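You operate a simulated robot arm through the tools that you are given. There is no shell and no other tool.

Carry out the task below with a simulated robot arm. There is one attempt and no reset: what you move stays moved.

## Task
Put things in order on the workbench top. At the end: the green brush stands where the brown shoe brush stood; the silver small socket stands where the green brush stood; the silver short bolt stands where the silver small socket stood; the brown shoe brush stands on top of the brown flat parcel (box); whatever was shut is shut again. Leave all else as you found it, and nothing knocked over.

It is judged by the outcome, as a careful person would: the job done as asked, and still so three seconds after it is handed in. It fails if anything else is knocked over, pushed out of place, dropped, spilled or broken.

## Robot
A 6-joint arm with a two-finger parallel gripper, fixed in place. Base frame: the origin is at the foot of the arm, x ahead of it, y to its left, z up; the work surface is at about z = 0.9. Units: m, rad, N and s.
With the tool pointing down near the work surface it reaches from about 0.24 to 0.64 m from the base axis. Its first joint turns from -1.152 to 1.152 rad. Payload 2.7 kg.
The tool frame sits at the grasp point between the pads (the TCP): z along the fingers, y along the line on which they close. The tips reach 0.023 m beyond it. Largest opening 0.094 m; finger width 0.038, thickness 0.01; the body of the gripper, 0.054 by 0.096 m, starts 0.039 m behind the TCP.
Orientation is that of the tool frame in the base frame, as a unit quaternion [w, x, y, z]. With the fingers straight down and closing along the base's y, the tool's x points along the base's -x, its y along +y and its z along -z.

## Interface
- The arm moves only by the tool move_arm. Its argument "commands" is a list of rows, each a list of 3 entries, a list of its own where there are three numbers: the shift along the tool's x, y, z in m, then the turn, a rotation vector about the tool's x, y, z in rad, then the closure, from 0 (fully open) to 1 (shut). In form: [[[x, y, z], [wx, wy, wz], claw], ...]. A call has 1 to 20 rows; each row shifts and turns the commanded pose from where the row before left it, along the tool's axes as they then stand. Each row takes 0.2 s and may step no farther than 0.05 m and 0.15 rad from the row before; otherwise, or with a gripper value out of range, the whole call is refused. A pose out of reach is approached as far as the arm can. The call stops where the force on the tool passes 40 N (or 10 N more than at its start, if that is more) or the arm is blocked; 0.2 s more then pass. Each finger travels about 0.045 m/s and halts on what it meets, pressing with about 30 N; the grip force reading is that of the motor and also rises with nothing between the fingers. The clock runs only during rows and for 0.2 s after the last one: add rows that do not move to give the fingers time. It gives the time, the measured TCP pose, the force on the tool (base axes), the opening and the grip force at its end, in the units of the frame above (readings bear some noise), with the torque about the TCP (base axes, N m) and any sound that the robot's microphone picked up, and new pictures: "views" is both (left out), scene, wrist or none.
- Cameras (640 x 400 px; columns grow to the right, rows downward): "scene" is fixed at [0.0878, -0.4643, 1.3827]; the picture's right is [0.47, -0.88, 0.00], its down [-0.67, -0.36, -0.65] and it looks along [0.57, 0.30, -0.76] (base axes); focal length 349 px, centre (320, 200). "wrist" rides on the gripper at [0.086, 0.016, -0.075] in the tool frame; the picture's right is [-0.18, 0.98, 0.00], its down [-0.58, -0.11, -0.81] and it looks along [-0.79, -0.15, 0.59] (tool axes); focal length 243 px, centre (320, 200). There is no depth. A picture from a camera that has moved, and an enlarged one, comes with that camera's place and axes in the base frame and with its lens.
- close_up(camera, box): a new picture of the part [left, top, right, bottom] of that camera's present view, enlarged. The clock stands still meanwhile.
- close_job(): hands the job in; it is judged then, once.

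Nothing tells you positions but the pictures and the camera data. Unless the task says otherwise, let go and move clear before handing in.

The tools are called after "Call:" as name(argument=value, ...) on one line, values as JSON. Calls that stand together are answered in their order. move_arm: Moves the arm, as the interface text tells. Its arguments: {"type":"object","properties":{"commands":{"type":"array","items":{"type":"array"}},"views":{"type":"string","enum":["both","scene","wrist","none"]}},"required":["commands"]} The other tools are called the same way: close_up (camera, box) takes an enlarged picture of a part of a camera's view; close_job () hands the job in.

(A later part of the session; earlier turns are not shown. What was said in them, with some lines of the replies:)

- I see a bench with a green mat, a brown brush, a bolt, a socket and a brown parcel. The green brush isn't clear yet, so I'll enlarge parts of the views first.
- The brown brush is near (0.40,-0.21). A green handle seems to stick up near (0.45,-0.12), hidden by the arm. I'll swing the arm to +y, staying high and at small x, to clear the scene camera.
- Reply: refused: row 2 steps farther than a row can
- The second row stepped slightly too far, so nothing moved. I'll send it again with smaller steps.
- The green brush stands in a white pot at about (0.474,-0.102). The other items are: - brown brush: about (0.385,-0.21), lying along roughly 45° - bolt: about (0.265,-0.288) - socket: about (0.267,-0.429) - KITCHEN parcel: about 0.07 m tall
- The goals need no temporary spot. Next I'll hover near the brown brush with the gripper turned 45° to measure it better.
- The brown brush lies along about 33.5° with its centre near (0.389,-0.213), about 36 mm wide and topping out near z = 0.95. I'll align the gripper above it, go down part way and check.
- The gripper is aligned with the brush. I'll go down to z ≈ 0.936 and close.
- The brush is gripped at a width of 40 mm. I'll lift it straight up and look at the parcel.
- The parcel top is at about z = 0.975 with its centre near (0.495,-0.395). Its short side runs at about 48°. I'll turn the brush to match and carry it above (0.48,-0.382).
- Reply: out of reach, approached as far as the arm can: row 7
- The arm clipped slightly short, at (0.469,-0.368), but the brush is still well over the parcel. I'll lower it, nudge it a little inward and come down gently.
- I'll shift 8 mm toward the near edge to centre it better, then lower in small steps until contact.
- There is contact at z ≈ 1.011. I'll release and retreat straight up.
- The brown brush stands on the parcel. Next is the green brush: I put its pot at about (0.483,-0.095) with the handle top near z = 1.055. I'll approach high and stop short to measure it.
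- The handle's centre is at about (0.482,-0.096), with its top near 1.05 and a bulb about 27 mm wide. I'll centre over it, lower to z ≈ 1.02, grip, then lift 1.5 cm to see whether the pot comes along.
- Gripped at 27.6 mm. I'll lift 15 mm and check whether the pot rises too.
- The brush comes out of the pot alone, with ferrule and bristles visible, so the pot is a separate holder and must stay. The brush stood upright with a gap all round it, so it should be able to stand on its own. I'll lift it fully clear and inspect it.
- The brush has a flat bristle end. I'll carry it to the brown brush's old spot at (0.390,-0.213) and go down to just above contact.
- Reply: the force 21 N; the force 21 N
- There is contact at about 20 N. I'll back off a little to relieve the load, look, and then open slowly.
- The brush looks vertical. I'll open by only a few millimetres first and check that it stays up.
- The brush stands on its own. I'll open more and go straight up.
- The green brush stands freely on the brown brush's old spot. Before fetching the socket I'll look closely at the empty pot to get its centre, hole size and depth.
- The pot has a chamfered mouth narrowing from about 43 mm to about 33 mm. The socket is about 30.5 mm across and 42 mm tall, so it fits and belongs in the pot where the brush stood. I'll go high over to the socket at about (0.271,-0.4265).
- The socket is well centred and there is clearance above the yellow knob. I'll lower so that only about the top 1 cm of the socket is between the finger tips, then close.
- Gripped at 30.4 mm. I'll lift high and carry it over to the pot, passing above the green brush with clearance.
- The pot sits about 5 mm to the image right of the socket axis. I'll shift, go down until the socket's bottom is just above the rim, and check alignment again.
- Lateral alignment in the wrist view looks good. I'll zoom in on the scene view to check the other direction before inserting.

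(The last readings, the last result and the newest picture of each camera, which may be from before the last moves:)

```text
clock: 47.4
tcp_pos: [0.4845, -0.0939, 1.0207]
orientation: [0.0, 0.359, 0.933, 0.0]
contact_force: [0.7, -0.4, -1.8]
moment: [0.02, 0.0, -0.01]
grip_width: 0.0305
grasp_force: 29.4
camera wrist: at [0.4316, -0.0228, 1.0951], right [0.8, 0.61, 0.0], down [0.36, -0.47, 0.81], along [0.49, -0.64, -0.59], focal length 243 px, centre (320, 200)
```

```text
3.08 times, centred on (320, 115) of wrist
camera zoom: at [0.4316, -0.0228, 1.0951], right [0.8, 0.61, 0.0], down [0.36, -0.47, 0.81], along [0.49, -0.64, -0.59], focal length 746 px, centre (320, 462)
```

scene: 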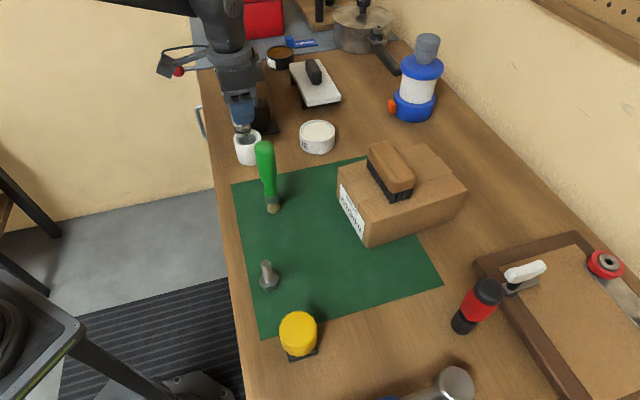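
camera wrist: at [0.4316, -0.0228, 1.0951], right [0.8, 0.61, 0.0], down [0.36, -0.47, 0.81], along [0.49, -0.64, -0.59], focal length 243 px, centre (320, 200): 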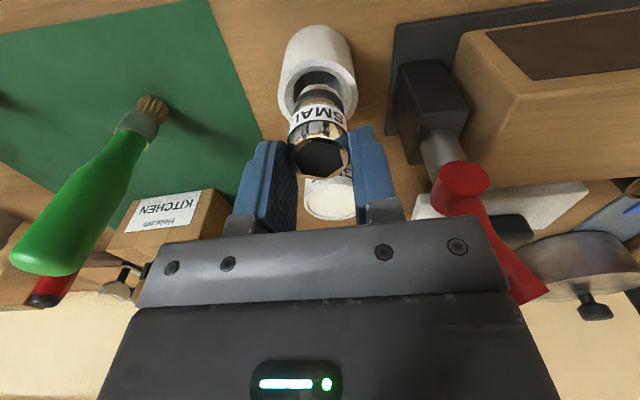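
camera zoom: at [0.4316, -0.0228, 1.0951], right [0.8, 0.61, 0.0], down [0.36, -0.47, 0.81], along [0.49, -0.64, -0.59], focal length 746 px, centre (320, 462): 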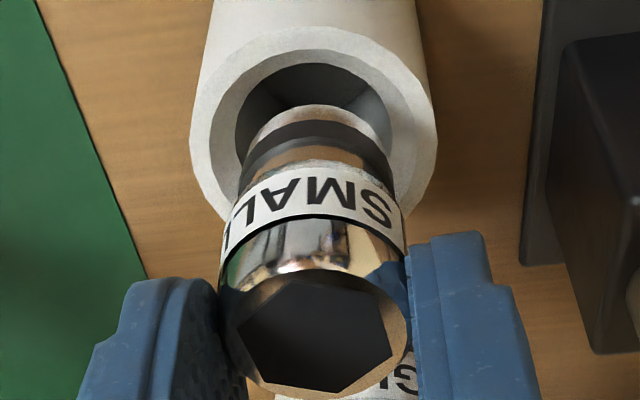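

Combining both views, the socket needs to move about 4.5 mm away from the wrist camera and its bottom is still about 18 mm above the rim. I'll correct that, lower 12 mm and look again.

Call:
move_arm(commands=[[[-0.0042, -0.0014, 0], [0, 0, 0], 1], [[0, 0, 0.012], [0, 0, 0], 1], [[0, 0, 0], [0, 0, 0], 1], [[0, 0, 0], [0, 0, 0], 1]], views="none")

Call:
close_up(camera="scene", box=[225, 110, 275, 160])

Call:
close_up(camera="wrist", box=[280, 50, 360, 180])

```text
clock: 48.4
tcp_pos: [0.4865, -0.0998, 1.0095]
orientation: [0.0, 0.36, 0.933, 0.0]
contact_force: [0.2, 0.2, -1.1]
moment: [-0.03, -0.03, 0.04]
grip_width: 0.0311
grasp_force: 29.4
```

```text
8.00 times, centred on (250, 135) of scene
camera zoom: at [0.0878, -0.4643, 1.3827], right [0.47, -0.88, 0.0], down [-0.67, -0.36, -0.65], along [0.57, 0.3, -0.76], focal length 2795 px, centre (880, 720)
```

zoom: 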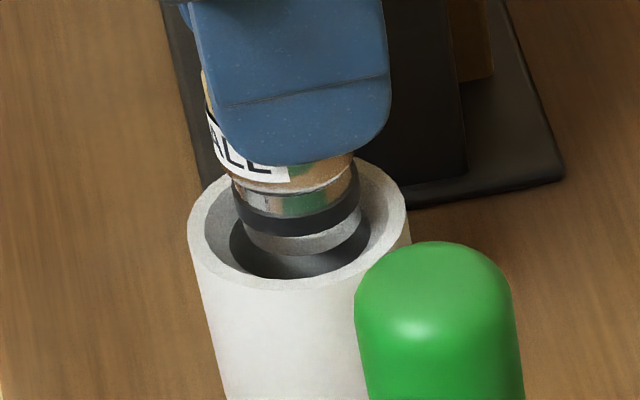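

```text
3.08 times, centred on (320, 115) of wrist
camera zoom: at [0.4338, -0.0282, 1.083], right [0.8, 0.61, 0.0], down [0.36, -0.47, 0.81], along [0.49, -0.64, -0.59], focal length 746 px, centre (320, 462)
```

zoom: 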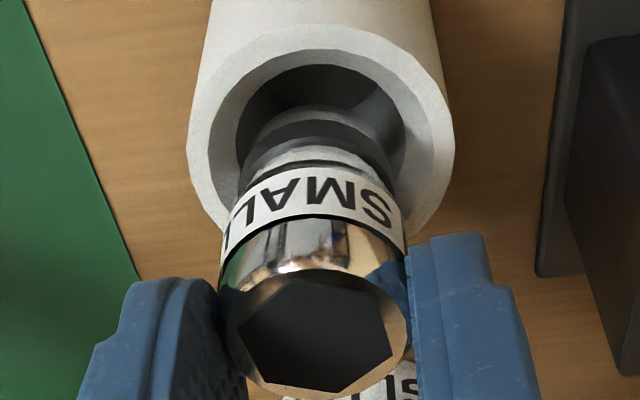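

Now very nearly concentric. I'll make a ~1 mm fine correction and ease down in small steps, checking force.

Call:
move_arm(commands=[[[0.0008, 0.0013, 0], [0, 0, 0], 1], [[0, 0, 0.004], [0, 0, 0], 1], [[0, 0, 0.003], [0, 0, 0], 1], [[0, 0, 0], [0, 0, 0], 1]], views="none")

Call:
close_up(camera="scene", box=[225, 110, 275, 160])

Call:
close_up(camera="wrist", box=[280, 50, 360, 180])

```text
clock: 49.4
tcp_pos: [0.4875, -0.0973, 1.0019]
orientation: [0.0, 0.36, 0.933, 0.0]
contact_force: [-0.1, 0.5, -1.5]
moment: [0.0, -0.01, 0.0]
grip_width: 0.0308
grasp_force: 30.0
```

```text
8.00 times, centred on (250, 135) of scene
camera zoom: at [0.0878, -0.4643, 1.3827], right [0.47, -0.88, 0.0], down [-0.67, -0.36, -0.65], along [0.57, 0.3, -0.76], focal length 2795 px, centre (880, 720)
```

zoom: 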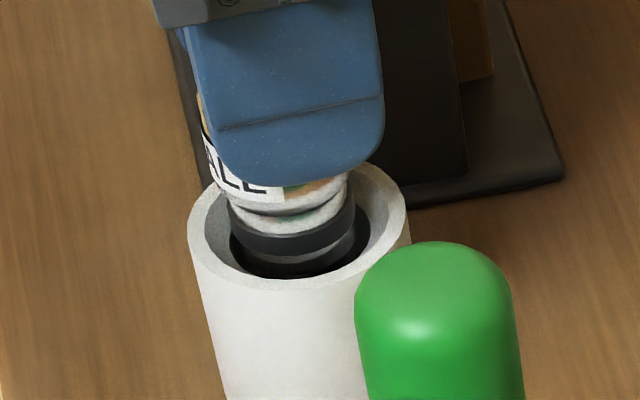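

```text
3.08 times, centred on (320, 115) of wrist
camera zoom: at [0.4335, -0.0257, 1.0764], right [0.8, 0.61, 0.0], down [0.36, -0.47, 0.81], along [0.49, -0.64, -0.59], focal length 746 px, centre (320, 462)
```

zoom: 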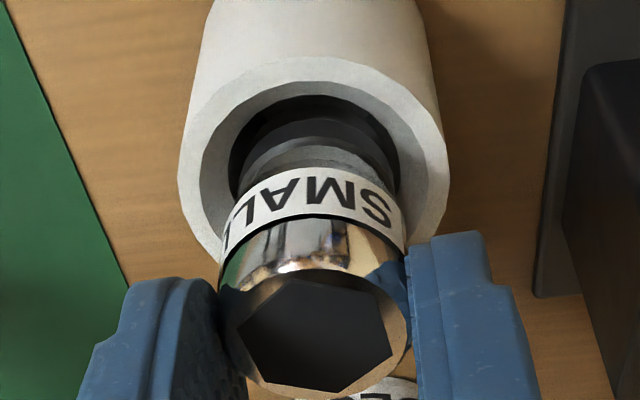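

Well centred. Continuing down in small steps.

Call:
move_arm(commands=[[[0, 0, 0.003], [0, 0, 0], 1], [[0, 0, 0.003], [0, 0, 0], 1], [[0, 0, 0], [0, 0, 0], 1]], views="none")

Call:
close_up(camera="scene", box=[225, 110, 275, 160])

Call:
close_up(camera="wrist", box=[280, 50, 360, 180])

```text
clock: 50.2
tcp_pos: [0.4868, -0.0957, 0.9943]
orientation: [-0.001, 0.36, 0.933, -0.001]
contact_force: [-1.1, -0.4, -1.4]
moment: [0.0, 0.0, -0.03]
grip_width: 0.0304
grasp_force: 30.0
```

```text
8.00 times, centred on (250, 135) of scene
camera zoom: at [0.0878, -0.4643, 1.3827], right [0.47, -0.88, 0.0], down [-0.67, -0.36, -0.65], along [0.57, 0.3, -0.76], focal length 2795 px, centre (880, 720)
```

zoom: 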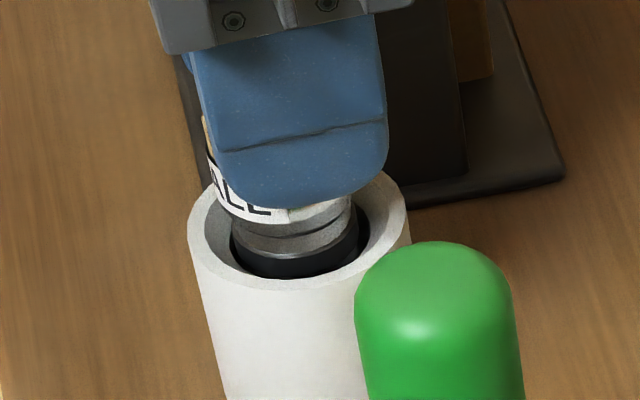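

```text
3.08 times, centred on (320, 115) of wrist
camera zoom: at [0.4335, -0.0258, 1.0703], right [0.8, 0.61, 0.0], down [0.36, -0.47, 0.81], along [0.49, -0.64, -0.59], focal length 746 px, centre (320, 462)
```

zoom: 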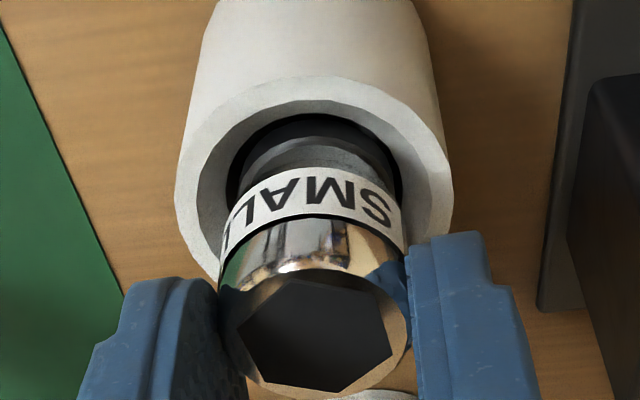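

Call:
move_arm(commands=[[[0, 0, 0.003], [0, 0, 0], 1], [[0, 0, 0.003], [0, 0, 0], 1], [[0, 0, 0], [0, 0, 0], 1]], views="none")

Call:
close_up(camera="scene", box=[225, 110, 275, 160])

Call:
close_up(camera="wrist", box=[280, 50, 360, 180])

```text
clock: 51.0
tcp_pos: [0.4873, -0.0969, 0.9901]
orientation: [0.0, 0.359, 0.933, 0.0]
contact_force: [-0.5, -1.0, -0.9]
moment: [0.0, -0.02, 0.02]
grip_width: 0.0306
grasp_force: 30.5
```

```text
8.00 times, centred on (250, 135) of scene
camera zoom: at [0.0878, -0.4643, 1.3827], right [0.47, -0.88, 0.0], down [-0.67, -0.36, -0.65], along [0.57, 0.3, -0.76], focal length 2795 px, centre (880, 720)
```

zoom: 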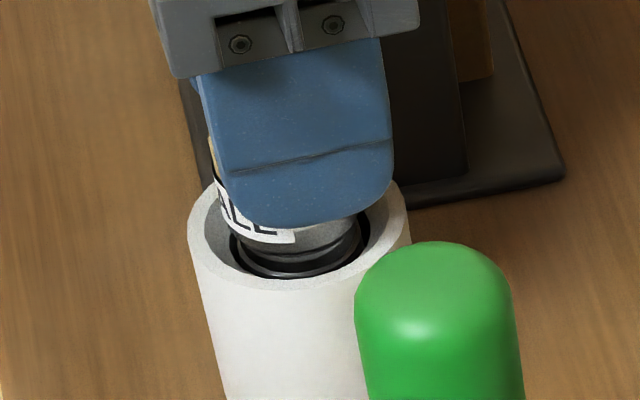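

```text
3.08 times, centred on (320, 115) of wrist
camera zoom: at [0.4338, -0.026, 1.0643], right [0.8, 0.61, 0.0], down [0.36, -0.47, 0.81], along [0.49, -0.64, -0.59], focal length 746 px, centre (320, 462)
```

zoom: 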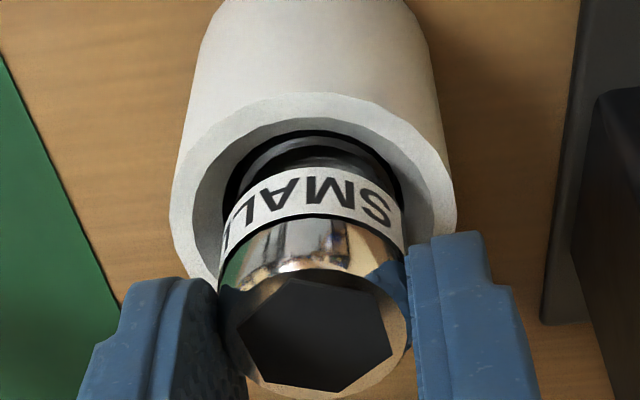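

The socket is entering the hole with no contact force. Continuing.

Call:
move_arm(commands=[[[0, 0, 0.003], [0, 0, 0], 1], [[0, 0, 0.003], [0, 0, 0], 1], [[0, 0, 0], [0, 0, 0], 1]], views="none")

Call:
move_arm(commands=[[[0, 0, 0.003], [0, 0, 0], 1], [[0, 0, 0], [0, 0, 0], 1]], views="none")

Call:
close_up(camera="scene", box=[225, 110, 275, 160])

Call:
close_up(camera="wrist", box=[280, 50, 360, 180])

```text
clock: 51.8
tcp_pos: [0.4868, -0.0971, 0.9839]
orientation: [0.0, 0.359, 0.933, 0.0]
contact_force: [0.1, 0.9, -2.0]
moment: [0.01, -0.03, -0.01]
grip_width: 0.0309
grasp_force: 30.0
```

```text
clock: 52.4
tcp_pos: [0.4876, -0.0955, 0.981]
orientation: [0.001, 0.36, 0.933, 0.0]
contact_force: [0.6, -0.3, -1.8]
moment: [-0.02, -0.01, 0.02]
grip_width: 0.0306
grasp_force: 29.8
```

```text
8.00 times, centred on (250, 135) of scene
camera zoom: at [0.0878, -0.4643, 1.3827], right [0.47, -0.88, 0.0], down [-0.67, -0.36, -0.65], along [0.57, 0.3, -0.76], focal length 2795 px, centre (880, 720)
```

zoom: 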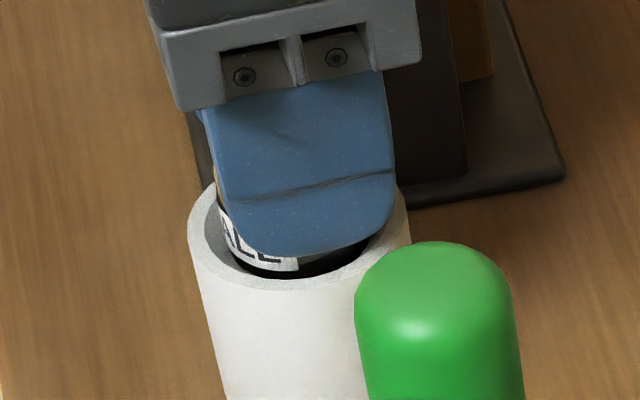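

```text
3.08 times, centred on (320, 115) of wrist
camera zoom: at [0.4339, -0.0252, 1.0555], right [0.8, 0.61, 0.0], down [0.36, -0.47, 0.81], along [0.49, -0.64, -0.59], focal length 746 px, centre (320, 462)
```

zoom: 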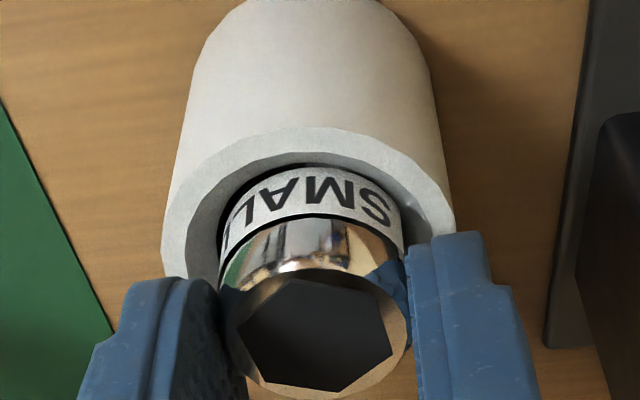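

Call:
move_arm(commands=[[[0, 0, 0.002], [0, 0, 0], 1], [[0, 0, 0], [0, 0, 0], 1]], views="none")

Call:
move_arm(commands=[[[0, 0, 0.002], [0, 0, 0], 1], [[0, 0, 0], [0, 0, 0], 1]], views="none")

```text
clock: 53.0
tcp_pos: [0.4864, -0.096, 0.9783]
orientation: [0.0, 0.359, 0.934, -0.001]
contact_force: [0.1, 0.7, -2.6]
moment: [0.04, -0.08, -0.01]
grip_width: 0.0306
grasp_force: 30.1
```

```text
clock: 53.6
tcp_pos: [0.4873, -0.0965, 0.9761]
orientation: [0.0, 0.359, 0.933, -0.001]
contact_force: [-0.5, -1.5, -0.5]
moment: [-0.02, 0.03, -0.01]
grip_width: 0.0309
grasp_force: 29.7
```

The finger tips are now at rim level with the socket deep in the hole. I'll release so it slides down the bore, then check.

Call:
move_arm(commands=[[[0, 0, 0], [0, 0, 0], 0.66], [[0, 0, 0], [0, 0, 0], 0.6], [[0, 0, 0], [0, 0, 0], 0.55], [[0, 0, 0], [0, 0, 0], 0.55], [[0, 0, 0], [0, 0, 0], 0.55]])

Call:
close_up(camera="wrist", box=[270, 50, 370, 190])

Call:
close_up(camera="scene", box=[220, 100, 290, 170])

```text
clock: 54.8
tcp_pos: [0.4871, -0.0955, 0.9771]
orientation: [-0.001, 0.359, 0.933, 0.0]
contact_force: [1.3, 0.3, -1.3]
moment: [-0.04, -0.01, -0.01]
grip_width: 0.0422
grasp_force: 0.0
camera wrist: at [0.4339, -0.025, 1.0512], right [0.8, 0.61, 0.0], down [0.36, -0.47, 0.81], along [0.49, -0.64, -0.59], focal length 243 px, centre (320, 200)
```

scene: 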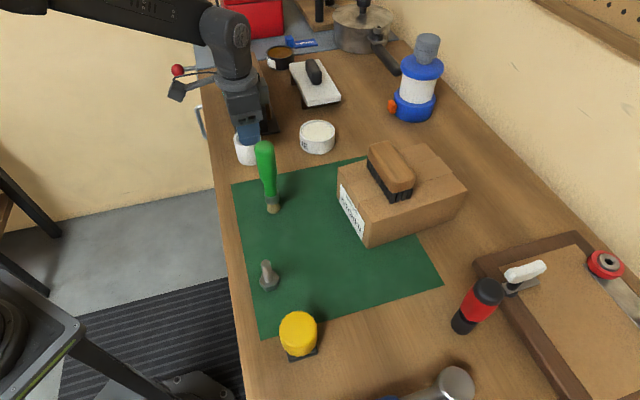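
wrist: 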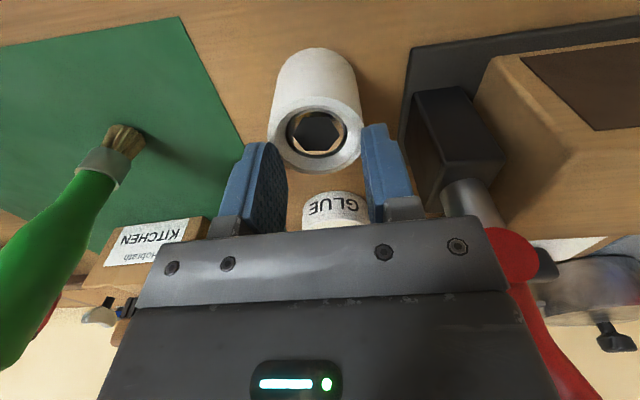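

```text
2.86 times, centred on (320, 120) of wrist
camera zoom: at [0.4339, -0.025, 1.0512], right [0.8, 0.61, 0.0], down [0.36, -0.47, 0.81], along [0.49, -0.64, -0.59], focal length 693 px, centre (320, 429)
```

zoom: 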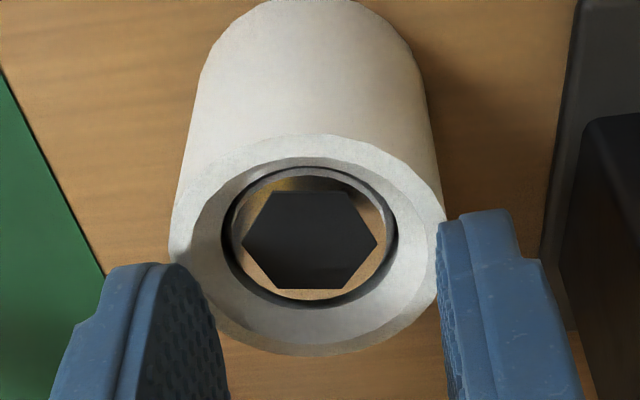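

```text
5.71 times, centred on (255, 135) of scene
camera zoom: at [0.0878, -0.4643, 1.3827], right [0.47, -0.88, 0.0], down [-0.67, -0.36, -0.65], along [0.57, 0.3, -0.76], focal length 1997 px, centre (691, 571)
```

zoom: 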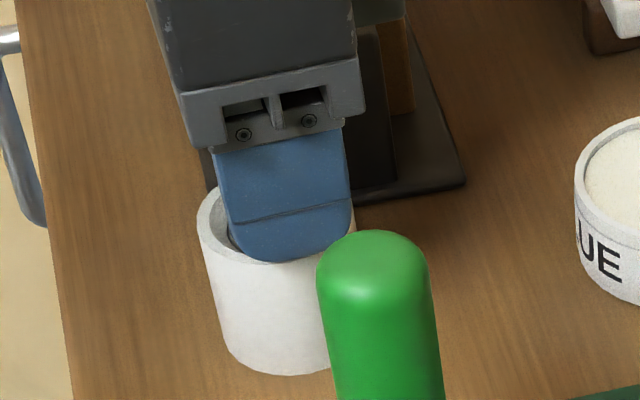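

The socket sits level in the pot, which didn't move. Now the bolt: retreat up, then move high over to about (0.265,-0.288).

Call:
move_arm(commands=[[[0, 0, -0.02], [0, 0, 0], 0.55], [[0, 0, -0.04], [0, 0, 0], 0.4], [[0, 0, -0.05], [0, 0, 0], 0.4], [[0, 0, -0.05], [0, 0, 0], 0.4], [[0, 0, -0.035], [0, 0, 0], 0.4], [[0.0052, -0.0416, 0], [0, 0, 0], 0.4], [[0.0052, -0.0416, 0], [0, 0, 0], 0.4], [[0.0052, -0.0416, 0], [0, 0, 0], 0.4], [[0.0052, -0.0416, 0], [0, 0, 0], 0.4], [[0.0052, -0.0416, 0], [0, 0, 0], 0.4], [[0.0052, -0.0416, 0], [0, 0, 0], 0.4], [[0.0052, -0.0416, 0], [0, 0, 0], 0.4], [[0, 0, 0], [0, 0, 0], 0.4], [[0, 0, 0.05], [0, 0, 0], 0.4], [[0, 0, 0.05], [0, 0, 0], 0.4], [[0, 0, 0], [0, 0, 0], 0.4]])

Call:
close_up(camera="wrist", box=[240, 0, 400, 200])

Call:
close_up(camera="scene", box=[210, 110, 310, 220])

```text
clock: 58.2
tcp_pos: [0.2653, -0.2881, 1.0711]
orientation: [0.0, 0.359, 0.933, 0.0]
contact_force: [0.5, 0.2, -0.2]
moment: [0.01, 0.02, -0.02]
grip_width: 0.0563
grasp_force: 0.0
camera wrist: at [0.2122, -0.2161, 1.1461], right [0.8, 0.61, 0.0], down [0.36, -0.47, 0.81], along [0.49, -0.64, -0.59], focal length 243 px, centre (320, 200)
```

scene: 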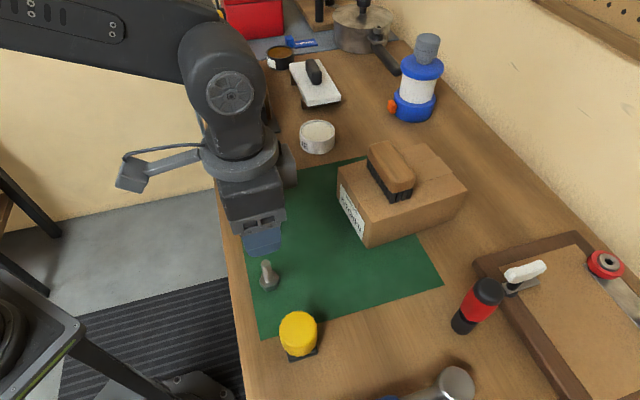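
wrist: 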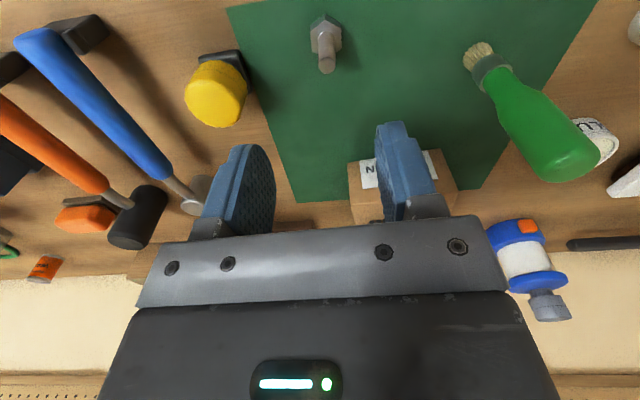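

```text
2.00 times, centred on (320, 100) of wrist
camera zoom: at [0.2122, -0.2161, 1.1461], right [0.8, 0.61, 0.0], down [0.36, -0.47, 0.81], along [0.49, -0.64, -0.59], focal length 485 px, centre (320, 400)
```

zoom: 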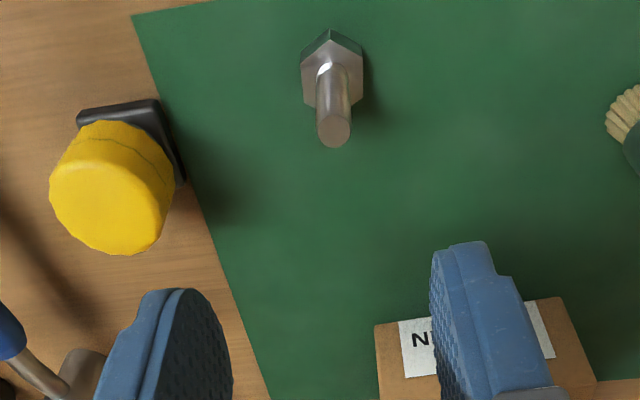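

```text
3.64 times, centred on (260, 165) of scene
camera zoom: at [0.0878, -0.4643, 1.3827], right [0.47, -0.88, 0.0], down [-0.67, -0.36, -0.65], along [0.57, 0.3, -0.76], focal length 1271 px, centre (538, 327)
```

zoom: 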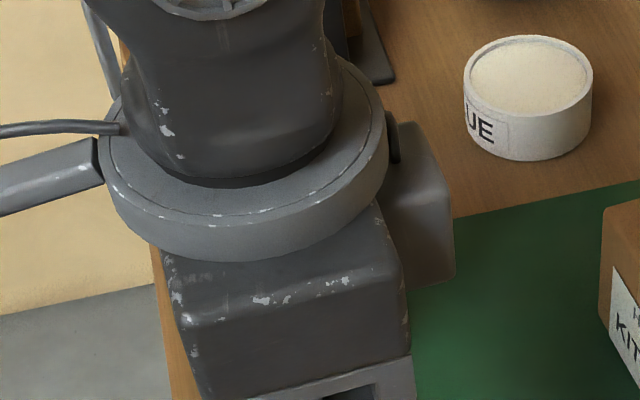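

The bolt stands head-down, about 63 mm tall. I'll shift 5.5 mm, descend part way and verify.

Call:
move_arm(commands=[[[-0.001, 0.0054, 0], [0, 0, 0], 0.4], [[0, 0, 0.04], [0, 0, 0], 0.4], [[0, 0, 0.03], [0, 0, 0], 0.4], [[0, 0, 0], [0, 0, 0], 0.4]])

Call:
close_up(camera="wrist", box=[240, 0, 400, 200])

```text
clock: 59.2
tcp_pos: [0.2681, -0.2853, 1.002]
orientation: [0.001, 0.36, 0.933, -0.001]
contact_force: [-0.3, -0.6, -0.3]
moment: [0.0, 0.03, 0.0]
grip_width: 0.0565
grasp_force: 0.1
camera wrist: at [0.2152, -0.2151, 1.0765], right [0.8, 0.61, 0.0], down [0.36, -0.47, 0.81], along [0.49, -0.64, -0.59], focal length 243 px, centre (320, 200)
```

scene: 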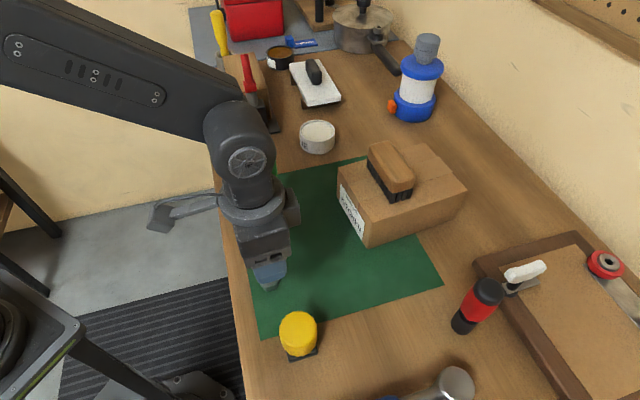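
wrist: 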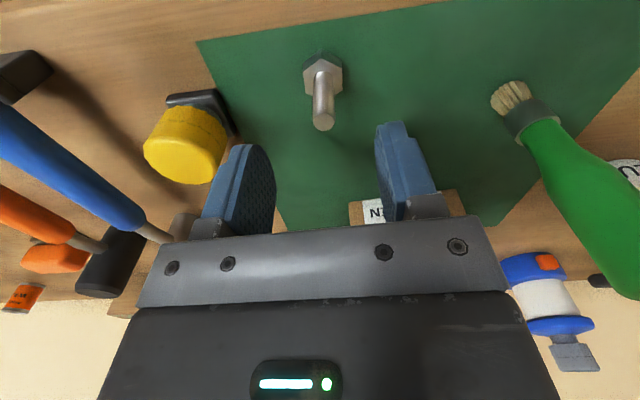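

```text
2.00 times, centred on (320, 100) of wrist
camera zoom: at [0.2152, -0.2151, 1.0765], right [0.8, 0.61, 0.0], down [0.36, -0.47, 0.81], along [0.49, -0.64, -0.59], focal length 485 px, centre (320, 400)
```

zoom: 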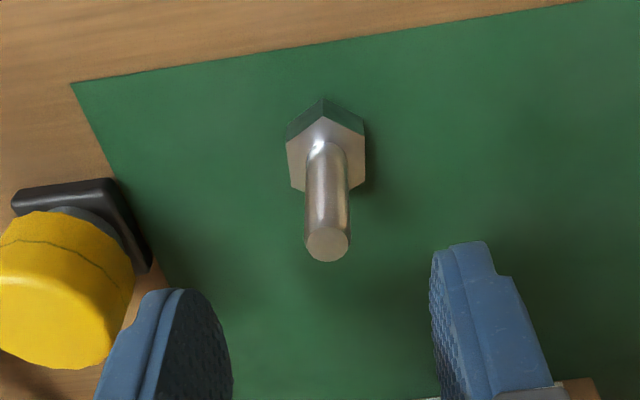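

Call:
move_arm(commands=[[[-0.0005, 0.0027, 0], [0, 0, 0], 0.4], [[0, 0, 0.03], [0, 0, 0], 0.4], [[0, 0, 0.029], [0, 0, 0], 0.4], [[0, 0, 0], [0, 0, 0], 0.5], [[0, 0, 0], [0, 0, 0], 0.55]])

Call:
close_up(camera="wrist", box=[220, 40, 420, 240])

```text
clock: 60.4
tcp_pos: [0.2696, -0.2814, 0.941]
orientation: [0.0, 0.359, 0.933, 0.0]
contact_force: [0.6, -0.4, 0.0]
moment: [0.03, -0.01, 0.02]
grip_width: 0.0422
grasp_force: 0.1
camera wrist: at [0.2163, -0.2112, 1.0172], right [0.8, 0.61, 0.0], down [0.36, -0.47, 0.81], along [0.49, -0.64, -0.59], focal length 243 px, centre (320, 200)
```

scene: 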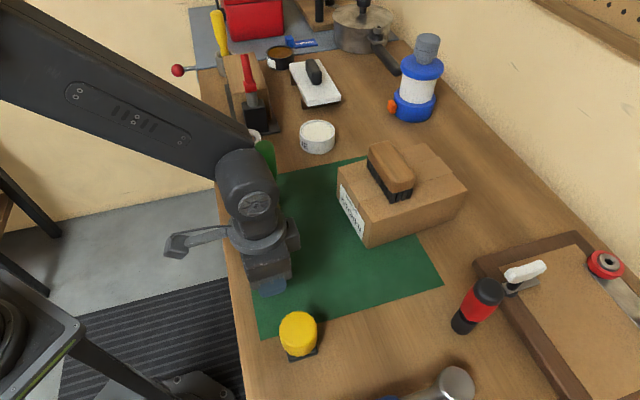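
wrist: 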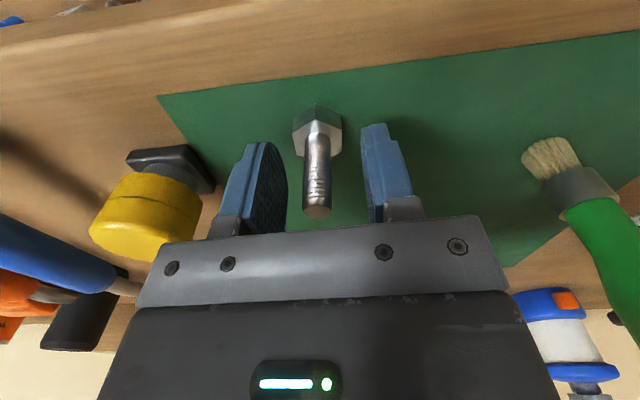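

```text
2.00 times, centred on (320, 140) of wrist
camera zoom: at [0.2163, -0.2112, 1.0172], right [0.8, 0.61, 0.0], down [0.36, -0.47, 0.81], along [0.49, -0.64, -0.59], focal length 485 px, centre (320, 320)
```

zoom: 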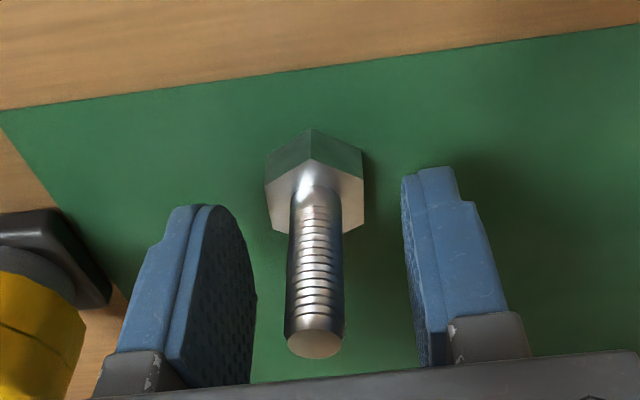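

Call:
move_arm(commands=[[[0, 0, 0], [0, 0, 0], 0.65], [[0, 0, 0], [0, 0, 0], 0.72], [[0, 0, 0], [0, 0, 0], 0.79], [[0, 0, 0], [0, 0, 0], 0.84], [[0, 0, 0], [0, 0, 0], 0.88], [[0, 0, 0], [0, 0, 0], 0.94], [[0, 0, 0], [0, 0, 0], 1], [[0, 0, 0], [0, 0, 0], 1], [[0, 0, 0], [0, 0, 0], 1]])

Call:
close_up(camera="wrist", box=[220, 40, 420, 240])

```text
clock: 62.4
tcp_pos: [0.2706, -0.2817, 0.9419]
orientation: [0.0, 0.358, 0.934, 0.0]
contact_force: [-0.1, -0.6, 0.3]
moment: [-0.05, 0.02, 0.02]
grip_width: 0.0132
grasp_force: 30.3
camera wrist: at [0.2164, -0.2112, 1.0174], right [0.8, 0.61, 0.0], down [0.36, -0.47, 0.81], along [0.49, -0.64, -0.59], focal length 243 px, centre (320, 200)
```

scene: 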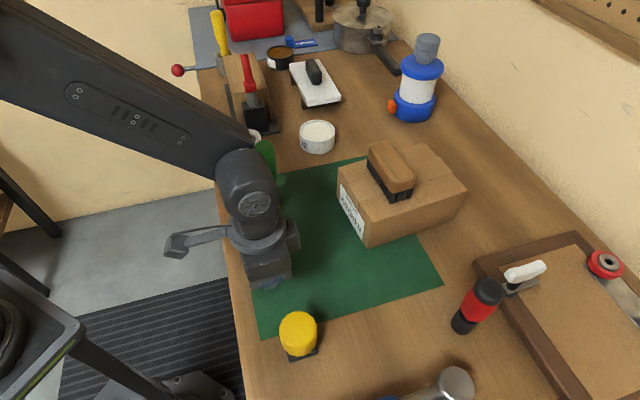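
wrist: 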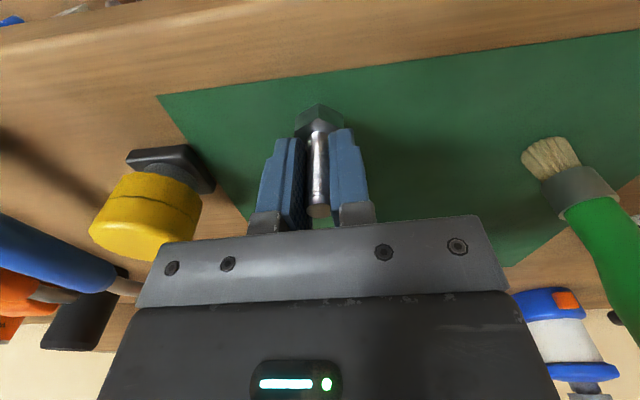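

```text
2.00 times, centred on (320, 140) of wrist
camera zoom: at [0.2164, -0.2112, 1.0174], right [0.8, 0.61, 0.0], down [0.36, -0.47, 0.81], along [0.49, -0.64, -0.59], focal length 485 px, centre (320, 320)
```

zoom: 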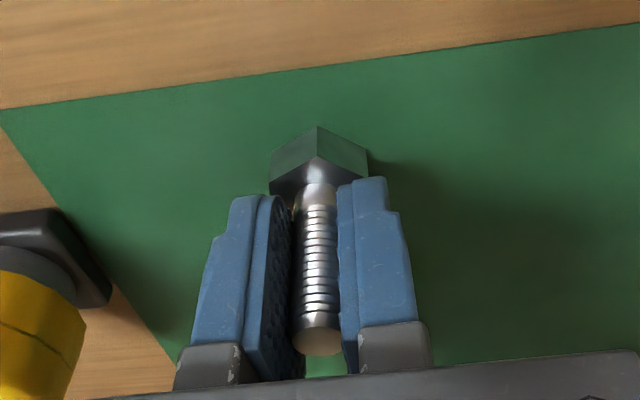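

The bolt is gripped upright. I'll lift and carry it over the socket's old spot, targeting a TCP of about (0.2694,-0.4243).

Call:
move_arm(commands=[[[0, 0, -0.02], [0, 0, 0], 1], [[0, 0, -0.05], [0, 0, 0], 1], [[0, 0, -0.05], [0, 0, 0], 1], [[-0.0236, -0.0267, 0], [0, 0, 0], 1], [[-0.0236, -0.0267, 0], [0, 0, 0], 1], [[-0.0236, -0.0267, 0], [0, 0, 0], 1], [[-0.0236, -0.0268, 0], [0, 0, 0], 1], [[0, 0, 0], [0, 0, 0], 1], [[0, 0, 0.05], [0, 0, 0], 1], [[0, 0, 0.04], [0, 0, 0], 1], [[0, 0, 0], [0, 0, 0], 1]])

Call:
close_up(camera="scene", box=[250, 240, 400, 370])

Call:
close_up(camera="wrist", box=[220, 0, 420, 240])

```text
clock: 64.8
tcp_pos: [0.2686, -0.426, 0.973]
orientation: [0.001, 0.359, 0.933, 0.0]
contact_force: [0.1, -0.1, -1.2]
moment: [-0.01, 0.0, -0.01]
grip_width: 0.0129
grasp_force: 29.9
camera wrist: at [0.2149, -0.3552, 1.0479], right [0.8, 0.61, 0.0], down [0.36, -0.47, 0.81], along [0.49, -0.64, -0.59], focal length 243 px, centre (320, 200)
```

scene: 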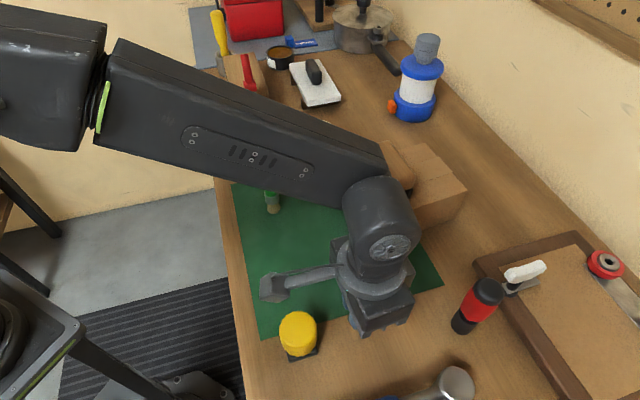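
wrist: 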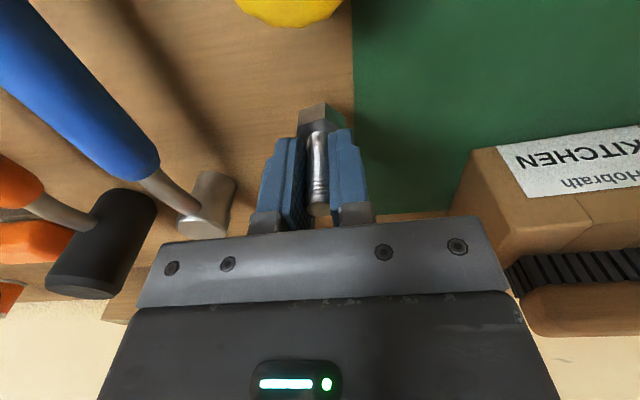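

```text
3.08 times, centred on (325, 305) of scene
camera zoom: at [0.0878, -0.4643, 1.3827], right [0.47, -0.88, 0.0], down [-0.67, -0.36, -0.65], along [0.57, 0.3, -0.76], focal length 1075 px, centre (305, -123)
```

zoom: 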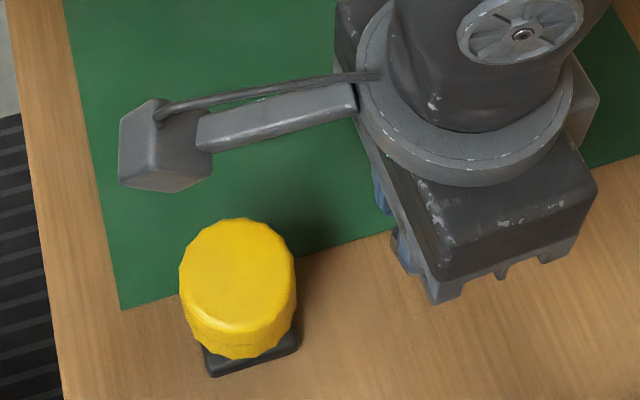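

```text
1.67 times, centred on (320, 120) of wrist
camera zoom: at [0.2149, -0.3552, 1.0479], right [0.8, 0.61, 0.0], down [0.36, -0.47, 0.81], along [0.49, -0.64, -0.59], focal length 404 px, centre (320, 333)
```

zoom: 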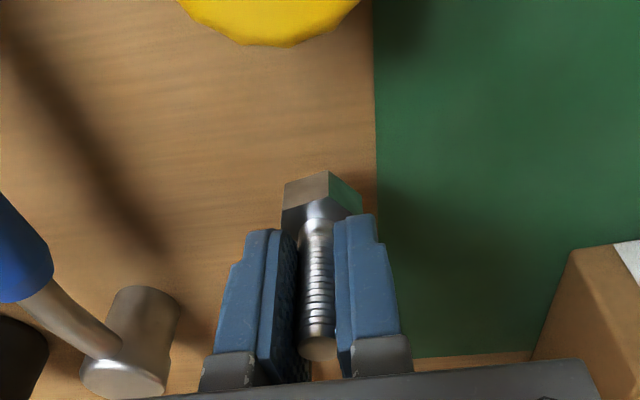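

Call:
move_arm(commands=[[[0, 0, 0.015], [0, 0, 0], 1], [[0, 0, 0.008], [0, 0, 0], 1], [[0, 0, 0.003], [0, 0, 0], 1], [[0, 0, 0], [0, 0, 0], 1]])

Call:
close_up(camera="wrist", box=[220, 0, 420, 240])

```text
clock: 65.8
tcp_pos: [0.2683, -0.4256, 0.9485]
orientation: [0.0, 0.359, 0.933, 0.0]
contact_force: [-0.5, 0.0, -1.6]
moment: [0.0, 0.02, 0.03]
grip_width: 0.0127
grasp_force: 29.8
camera wrist: at [0.2162, -0.355, 1.0224], right [0.8, 0.61, 0.0], down [0.36, -0.47, 0.81], along [0.49, -0.64, -0.59], focal length 243 px, centre (320, 200)
```

scene: 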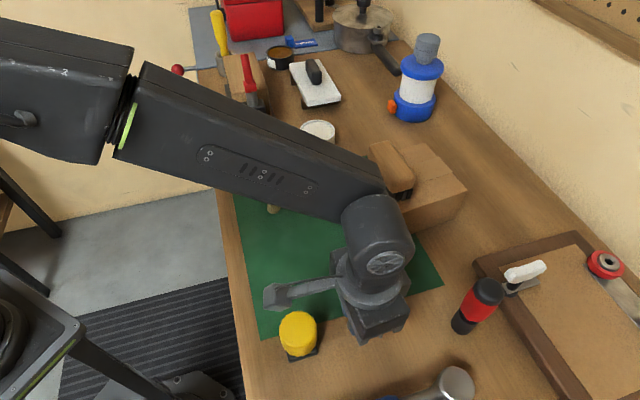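
wrist: 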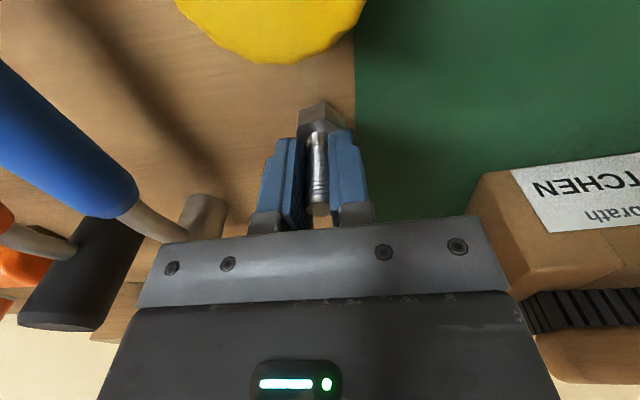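

```text
1.67 times, centred on (320, 120) of wrist
camera zoom: at [0.2162, -0.355, 1.0224], right [0.8, 0.61, 0.0], down [0.36, -0.47, 0.81], along [0.49, -0.64, -0.59], focal length 404 px, centre (320, 333)
```

zoom: 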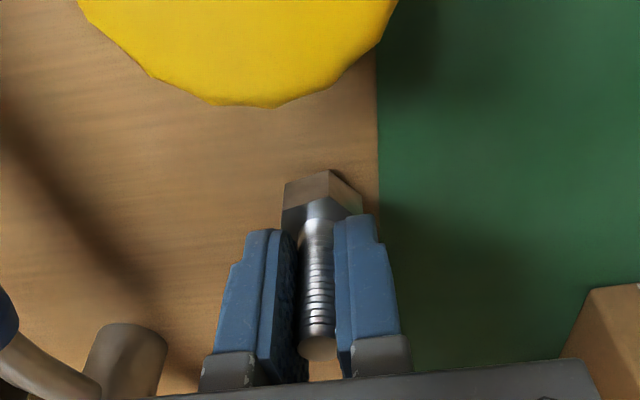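

Call:
move_arm(commands=[[[0, 0, 0.003], [0, 0, 0], 1], [[0, 0, 0.001], [0, 0, 0], 1], [[0, 0, 0], [0, 0, 0], 1]], views="none")

Call:
move_arm(commands=[[[0, 0, 0.0015], [0, 0, 0], 1], [[0, 0, 0], [0, 0, 0], 1]], views="none")

```text
clock: 66.6
tcp_pos: [0.2685, -0.4265, 0.9442]
orientation: [0.0, 0.359, 0.933, -0.001]
contact_force: [-1.0, 0.0, 3.8]
moment: [0.02, 0.06, 0.02]
grip_width: 0.0124
grasp_force: 30.0
```

```text
clock: 67.2
tcp_pos: [0.2698, -0.4269, 0.9444]
orientation: [0.001, 0.36, 0.933, -0.001]
contact_force: [-3.2, 5.2, 17.3]
moment: [0.24, 0.12, 0.02]
grip_width: 0.0128
grasp_force: 29.9
```

The contact is at the tool centre, since the moment is small, so the bolt is on the bench. I'll relieve the load and open slowly.

Call:
move_arm(commands=[[[0, 0, -0.001], [0, 0, 0], 1], [[0, 0, 0], [0, 0, 0], 1], [[0, 0, 0], [0, 0, 0], 0.84], [[0, 0, 0], [0, 0, 0], 0.8], [[0, 0, 0], [0, 0, 0], 0.78], [[0, 0, 0], [0, 0, 0], 0.78]])

Call:
close_up(camera="wrist", box=[220, 0, 420, 240])

```text
clock: 68.6
tcp_pos: [0.269, -0.4259, 0.9429]
orientation: [0.0, 0.359, 0.933, 0.0]
contact_force: [0.7, -0.3, -0.2]
moment: [0.02, 0.02, -0.02]
grip_width: 0.0208
grasp_force: 0.1
camera wrist: at [0.2159, -0.3549, 1.0174], right [0.8, 0.61, 0.0], down [0.36, -0.47, 0.81], along [0.49, -0.64, -0.59], focal length 243 px, centre (320, 200)
```

scene: 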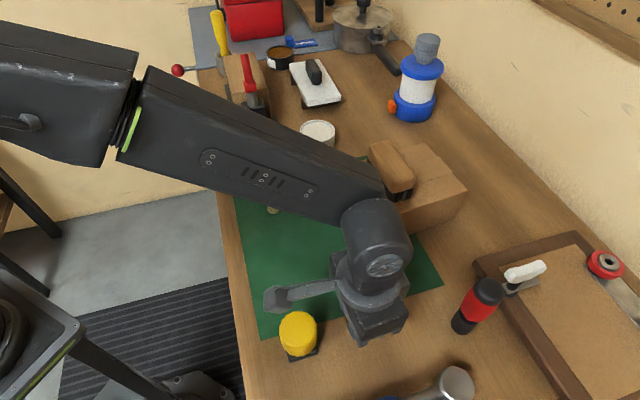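
wrist: 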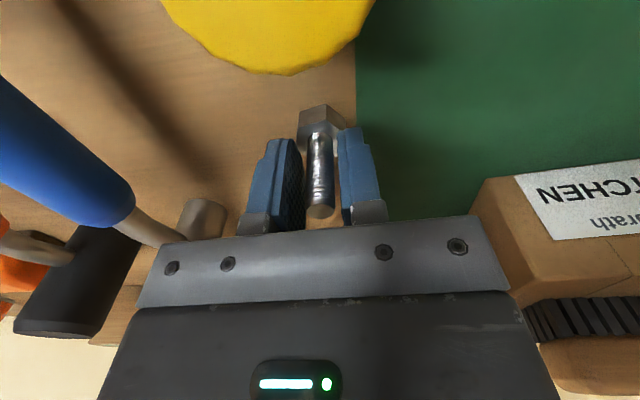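

```text
1.67 times, centred on (320, 120) of wrist
camera zoom: at [0.2159, -0.3549, 1.0174], right [0.8, 0.61, 0.0], down [0.36, -0.47, 0.81], along [0.49, -0.64, -0.59], focal length 404 px, centre (320, 333)
```

zoom: 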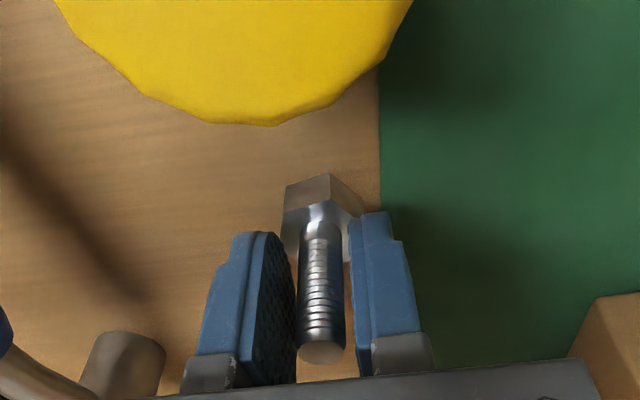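

The bolt stands on its own. I'll open further and retreat straight up, then check the whole scene.

Call:
move_arm(commands=[[[0, 0, 0], [0, 0, 0], 0.65], [[0, 0, 0], [0, 0, 0], 0.5], [[0, 0, 0], [0, 0, 0], 0.5], [[0, 0, -0.02], [0, 0, 0], 0.5], [[0, 0, -0.04], [0, 0, 0], 0.5], [[0, 0, -0.05], [0, 0, 0], 0.5], [[0, 0, -0.05], [0, 0, 0], 0.5], [[0, 0, -0.05], [0, 0, 0], 0.5], [[0, 0, -0.03], [0, 0, 0], 0.5]])

Call:
close_up(camera="scene", box=[250, 260, 400, 370])

Call:
close_up(camera="wrist", box=[220, 0, 420, 160])

```text
clock: 70.6
tcp_pos: [0.2708, -0.4255, 1.1814]
orientation: [0.0, 0.359, 0.934, 0.0]
contact_force: [0.1, -0.1, 0.3]
moment: [0.03, 0.01, 0.0]
grip_width: 0.047
grasp_force: 0.1
camera wrist: at [0.2174, -0.3536, 1.2571], right [0.8, 0.61, 0.0], down [0.36, -0.47, 0.81], along [0.49, -0.64, -0.59], focal length 243 px, centre (320, 200)
```

scene: 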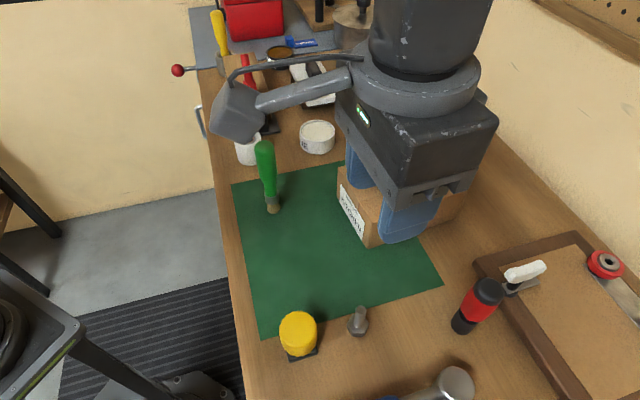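
wrist: 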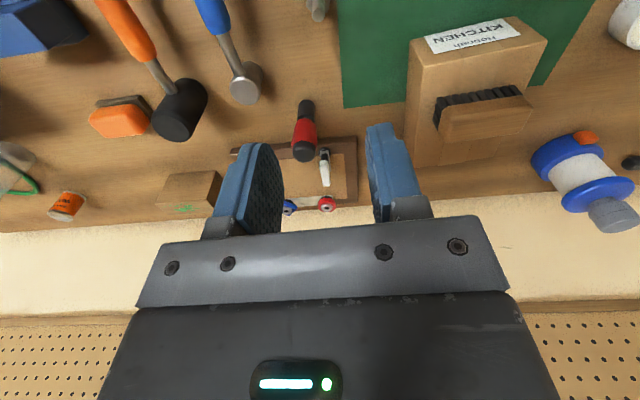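

```text
3.64 times, centred on (325, 315) of scene
camera zoom: at [0.0878, -0.4643, 1.3827], right [0.47, -0.88, 0.0], down [-0.67, -0.36, -0.65], along [0.57, 0.3, -0.76], focal length 1271 px, centre (302, -218)
```

zoom: 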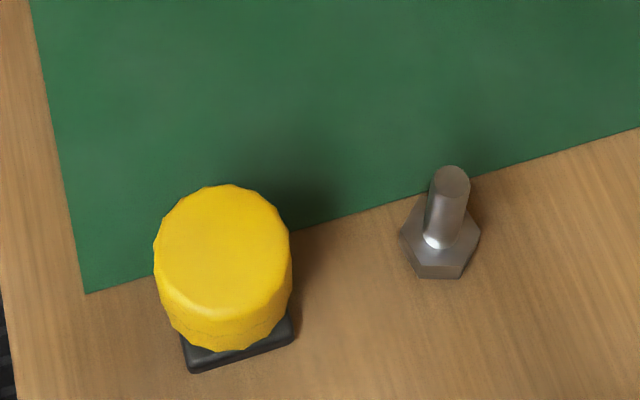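

```text
2.50 times, centred on (320, 80) of wrist
camera zoom: at [0.2174, -0.3536, 1.2571], right [0.8, 0.61, 0.0], down [0.36, -0.47, 0.81], along [0.49, -0.64, -0.59], focal length 606 px, centre (320, 500)
```

zoom: 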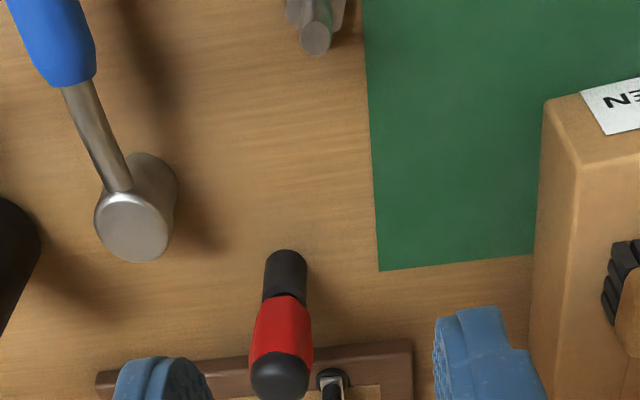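

The bolt stands within about 2 mm of the socket's old spot. I'll move the arm aside for a full check.

Call:
move_arm(commands=[[[0.0315, 0.0349, 0], [0, 0, 0], 0.5], [[0.0315, 0.0349, 0], [0, 0, 0], 0.5], [[0.0315, 0.0349, 0], [0, 0, 0], 0.5], [[0.0315, 0.0349, 0], [0, 0, 0], 0.5], [[0.0315, 0.0349, 0], [0, 0, 0], 0.5], [[0.0315, 0.0349, 0], [0, 0, 0], 0.5], [[0.0315, 0.0349, 0], [0, 0, 0], 0.5], [[0.0315, 0.0349, 0], [0, 0, 0], 0.5], [[0.0315, 0.0349, 0], [0, 0, 0], 0.5], [[0.0315, 0.0349, 0], [0, 0, 0], 0.5], [[0, 0, 0], [0, 0, 0], 0.5]])

Call:
close_up(camera="scene", box=[190, 60, 480, 260])

Call:
close_up(camera="scene", box=[220, 110, 300, 220])

```text
clock: 73.0
tcp_pos: [0.2705, 0.0444, 1.1814]
orientation: [0.0, 0.36, 0.933, 0.0]
contact_force: [-0.1, -0.3, 0.1]
moment: [-0.01, -0.01, -0.01]
grip_width: 0.0468
grasp_force: 0.1
camera wrist: at [0.218, 0.1153, 1.2572], right [0.8, 0.6, 0.0], down [0.36, -0.47, 0.81], along [0.49, -0.64, -0.59], focal length 243 px, centre (320, 200)
```

scene: 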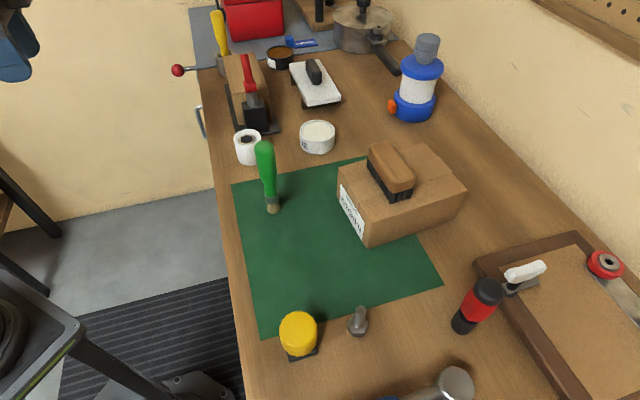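
wrist: 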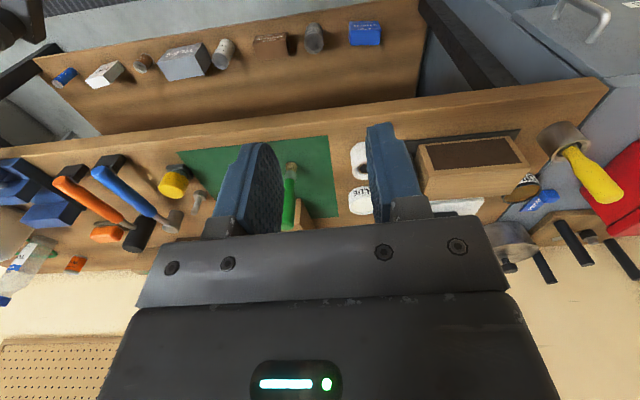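

```text
2.00 times, centred on (335, 160) of scene
camera zoom: at [0.0878, -0.4642, 1.3827], right [0.47, -0.88, 0.0], down [-0.67, -0.36, -0.65], along [0.57, 0.3, -0.76], focal length 699 px, centre (290, 280)
```

zoom: 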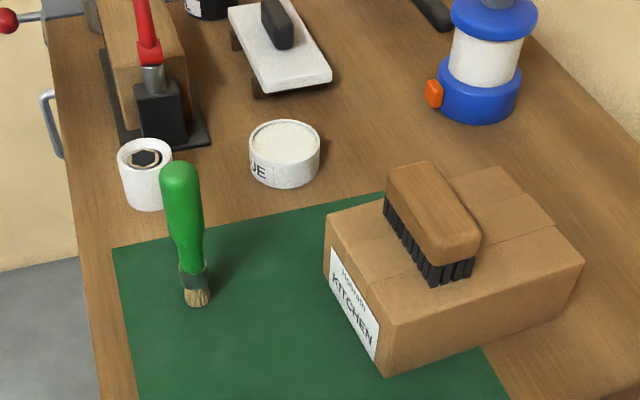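

```text
3.64 times, centred on (260, 165) of scene
camera zoom: at [0.0878, -0.4642, 1.3827], right [0.47, -0.88, 0.0], down [-0.67, -0.36, -0.65], along [0.57, 0.3, -0.76], focal length 1271 px, centre (538, 327)
```

zoom: 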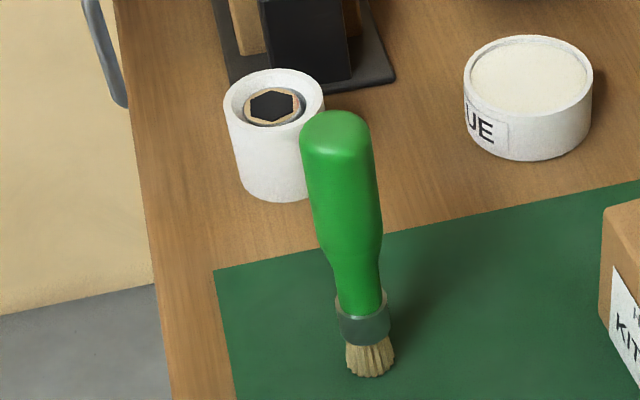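

Everything checks out:
- **Brown brush:** stands on the parcel.
- **Green brush:** stands where the brown brush was.
- **Socket:** sits in the pot where the green brush stood.
- **Bolt:** stands upright on the socket's old spot.

Nothing that was shut was opened, and the arm is clear, so I'm handing in.

Call:
close_job()

```text
The job is handed in.
```

The job is handed in. In the last pictures, with the arm moved clear, everything was where you asked and nothing had been knocked over:

- **Brown shoe brush:** it stands on top of the brown KITCHEN parcel.
- **Green brush:** it stands upright by itself where the brown shoe brush was. It had been in a white pot, and I left the pot in place.
- **Silver small socket:** it sits level inside that white pot, because that is where the green brush stood. I let go with most of it inside, and it slid the last centimetre or two to the bottom.
- **Silver short bolt:** it stands on its head where the socket was, within about 2 mm by my measurement.

I didn't open anything that was shut.
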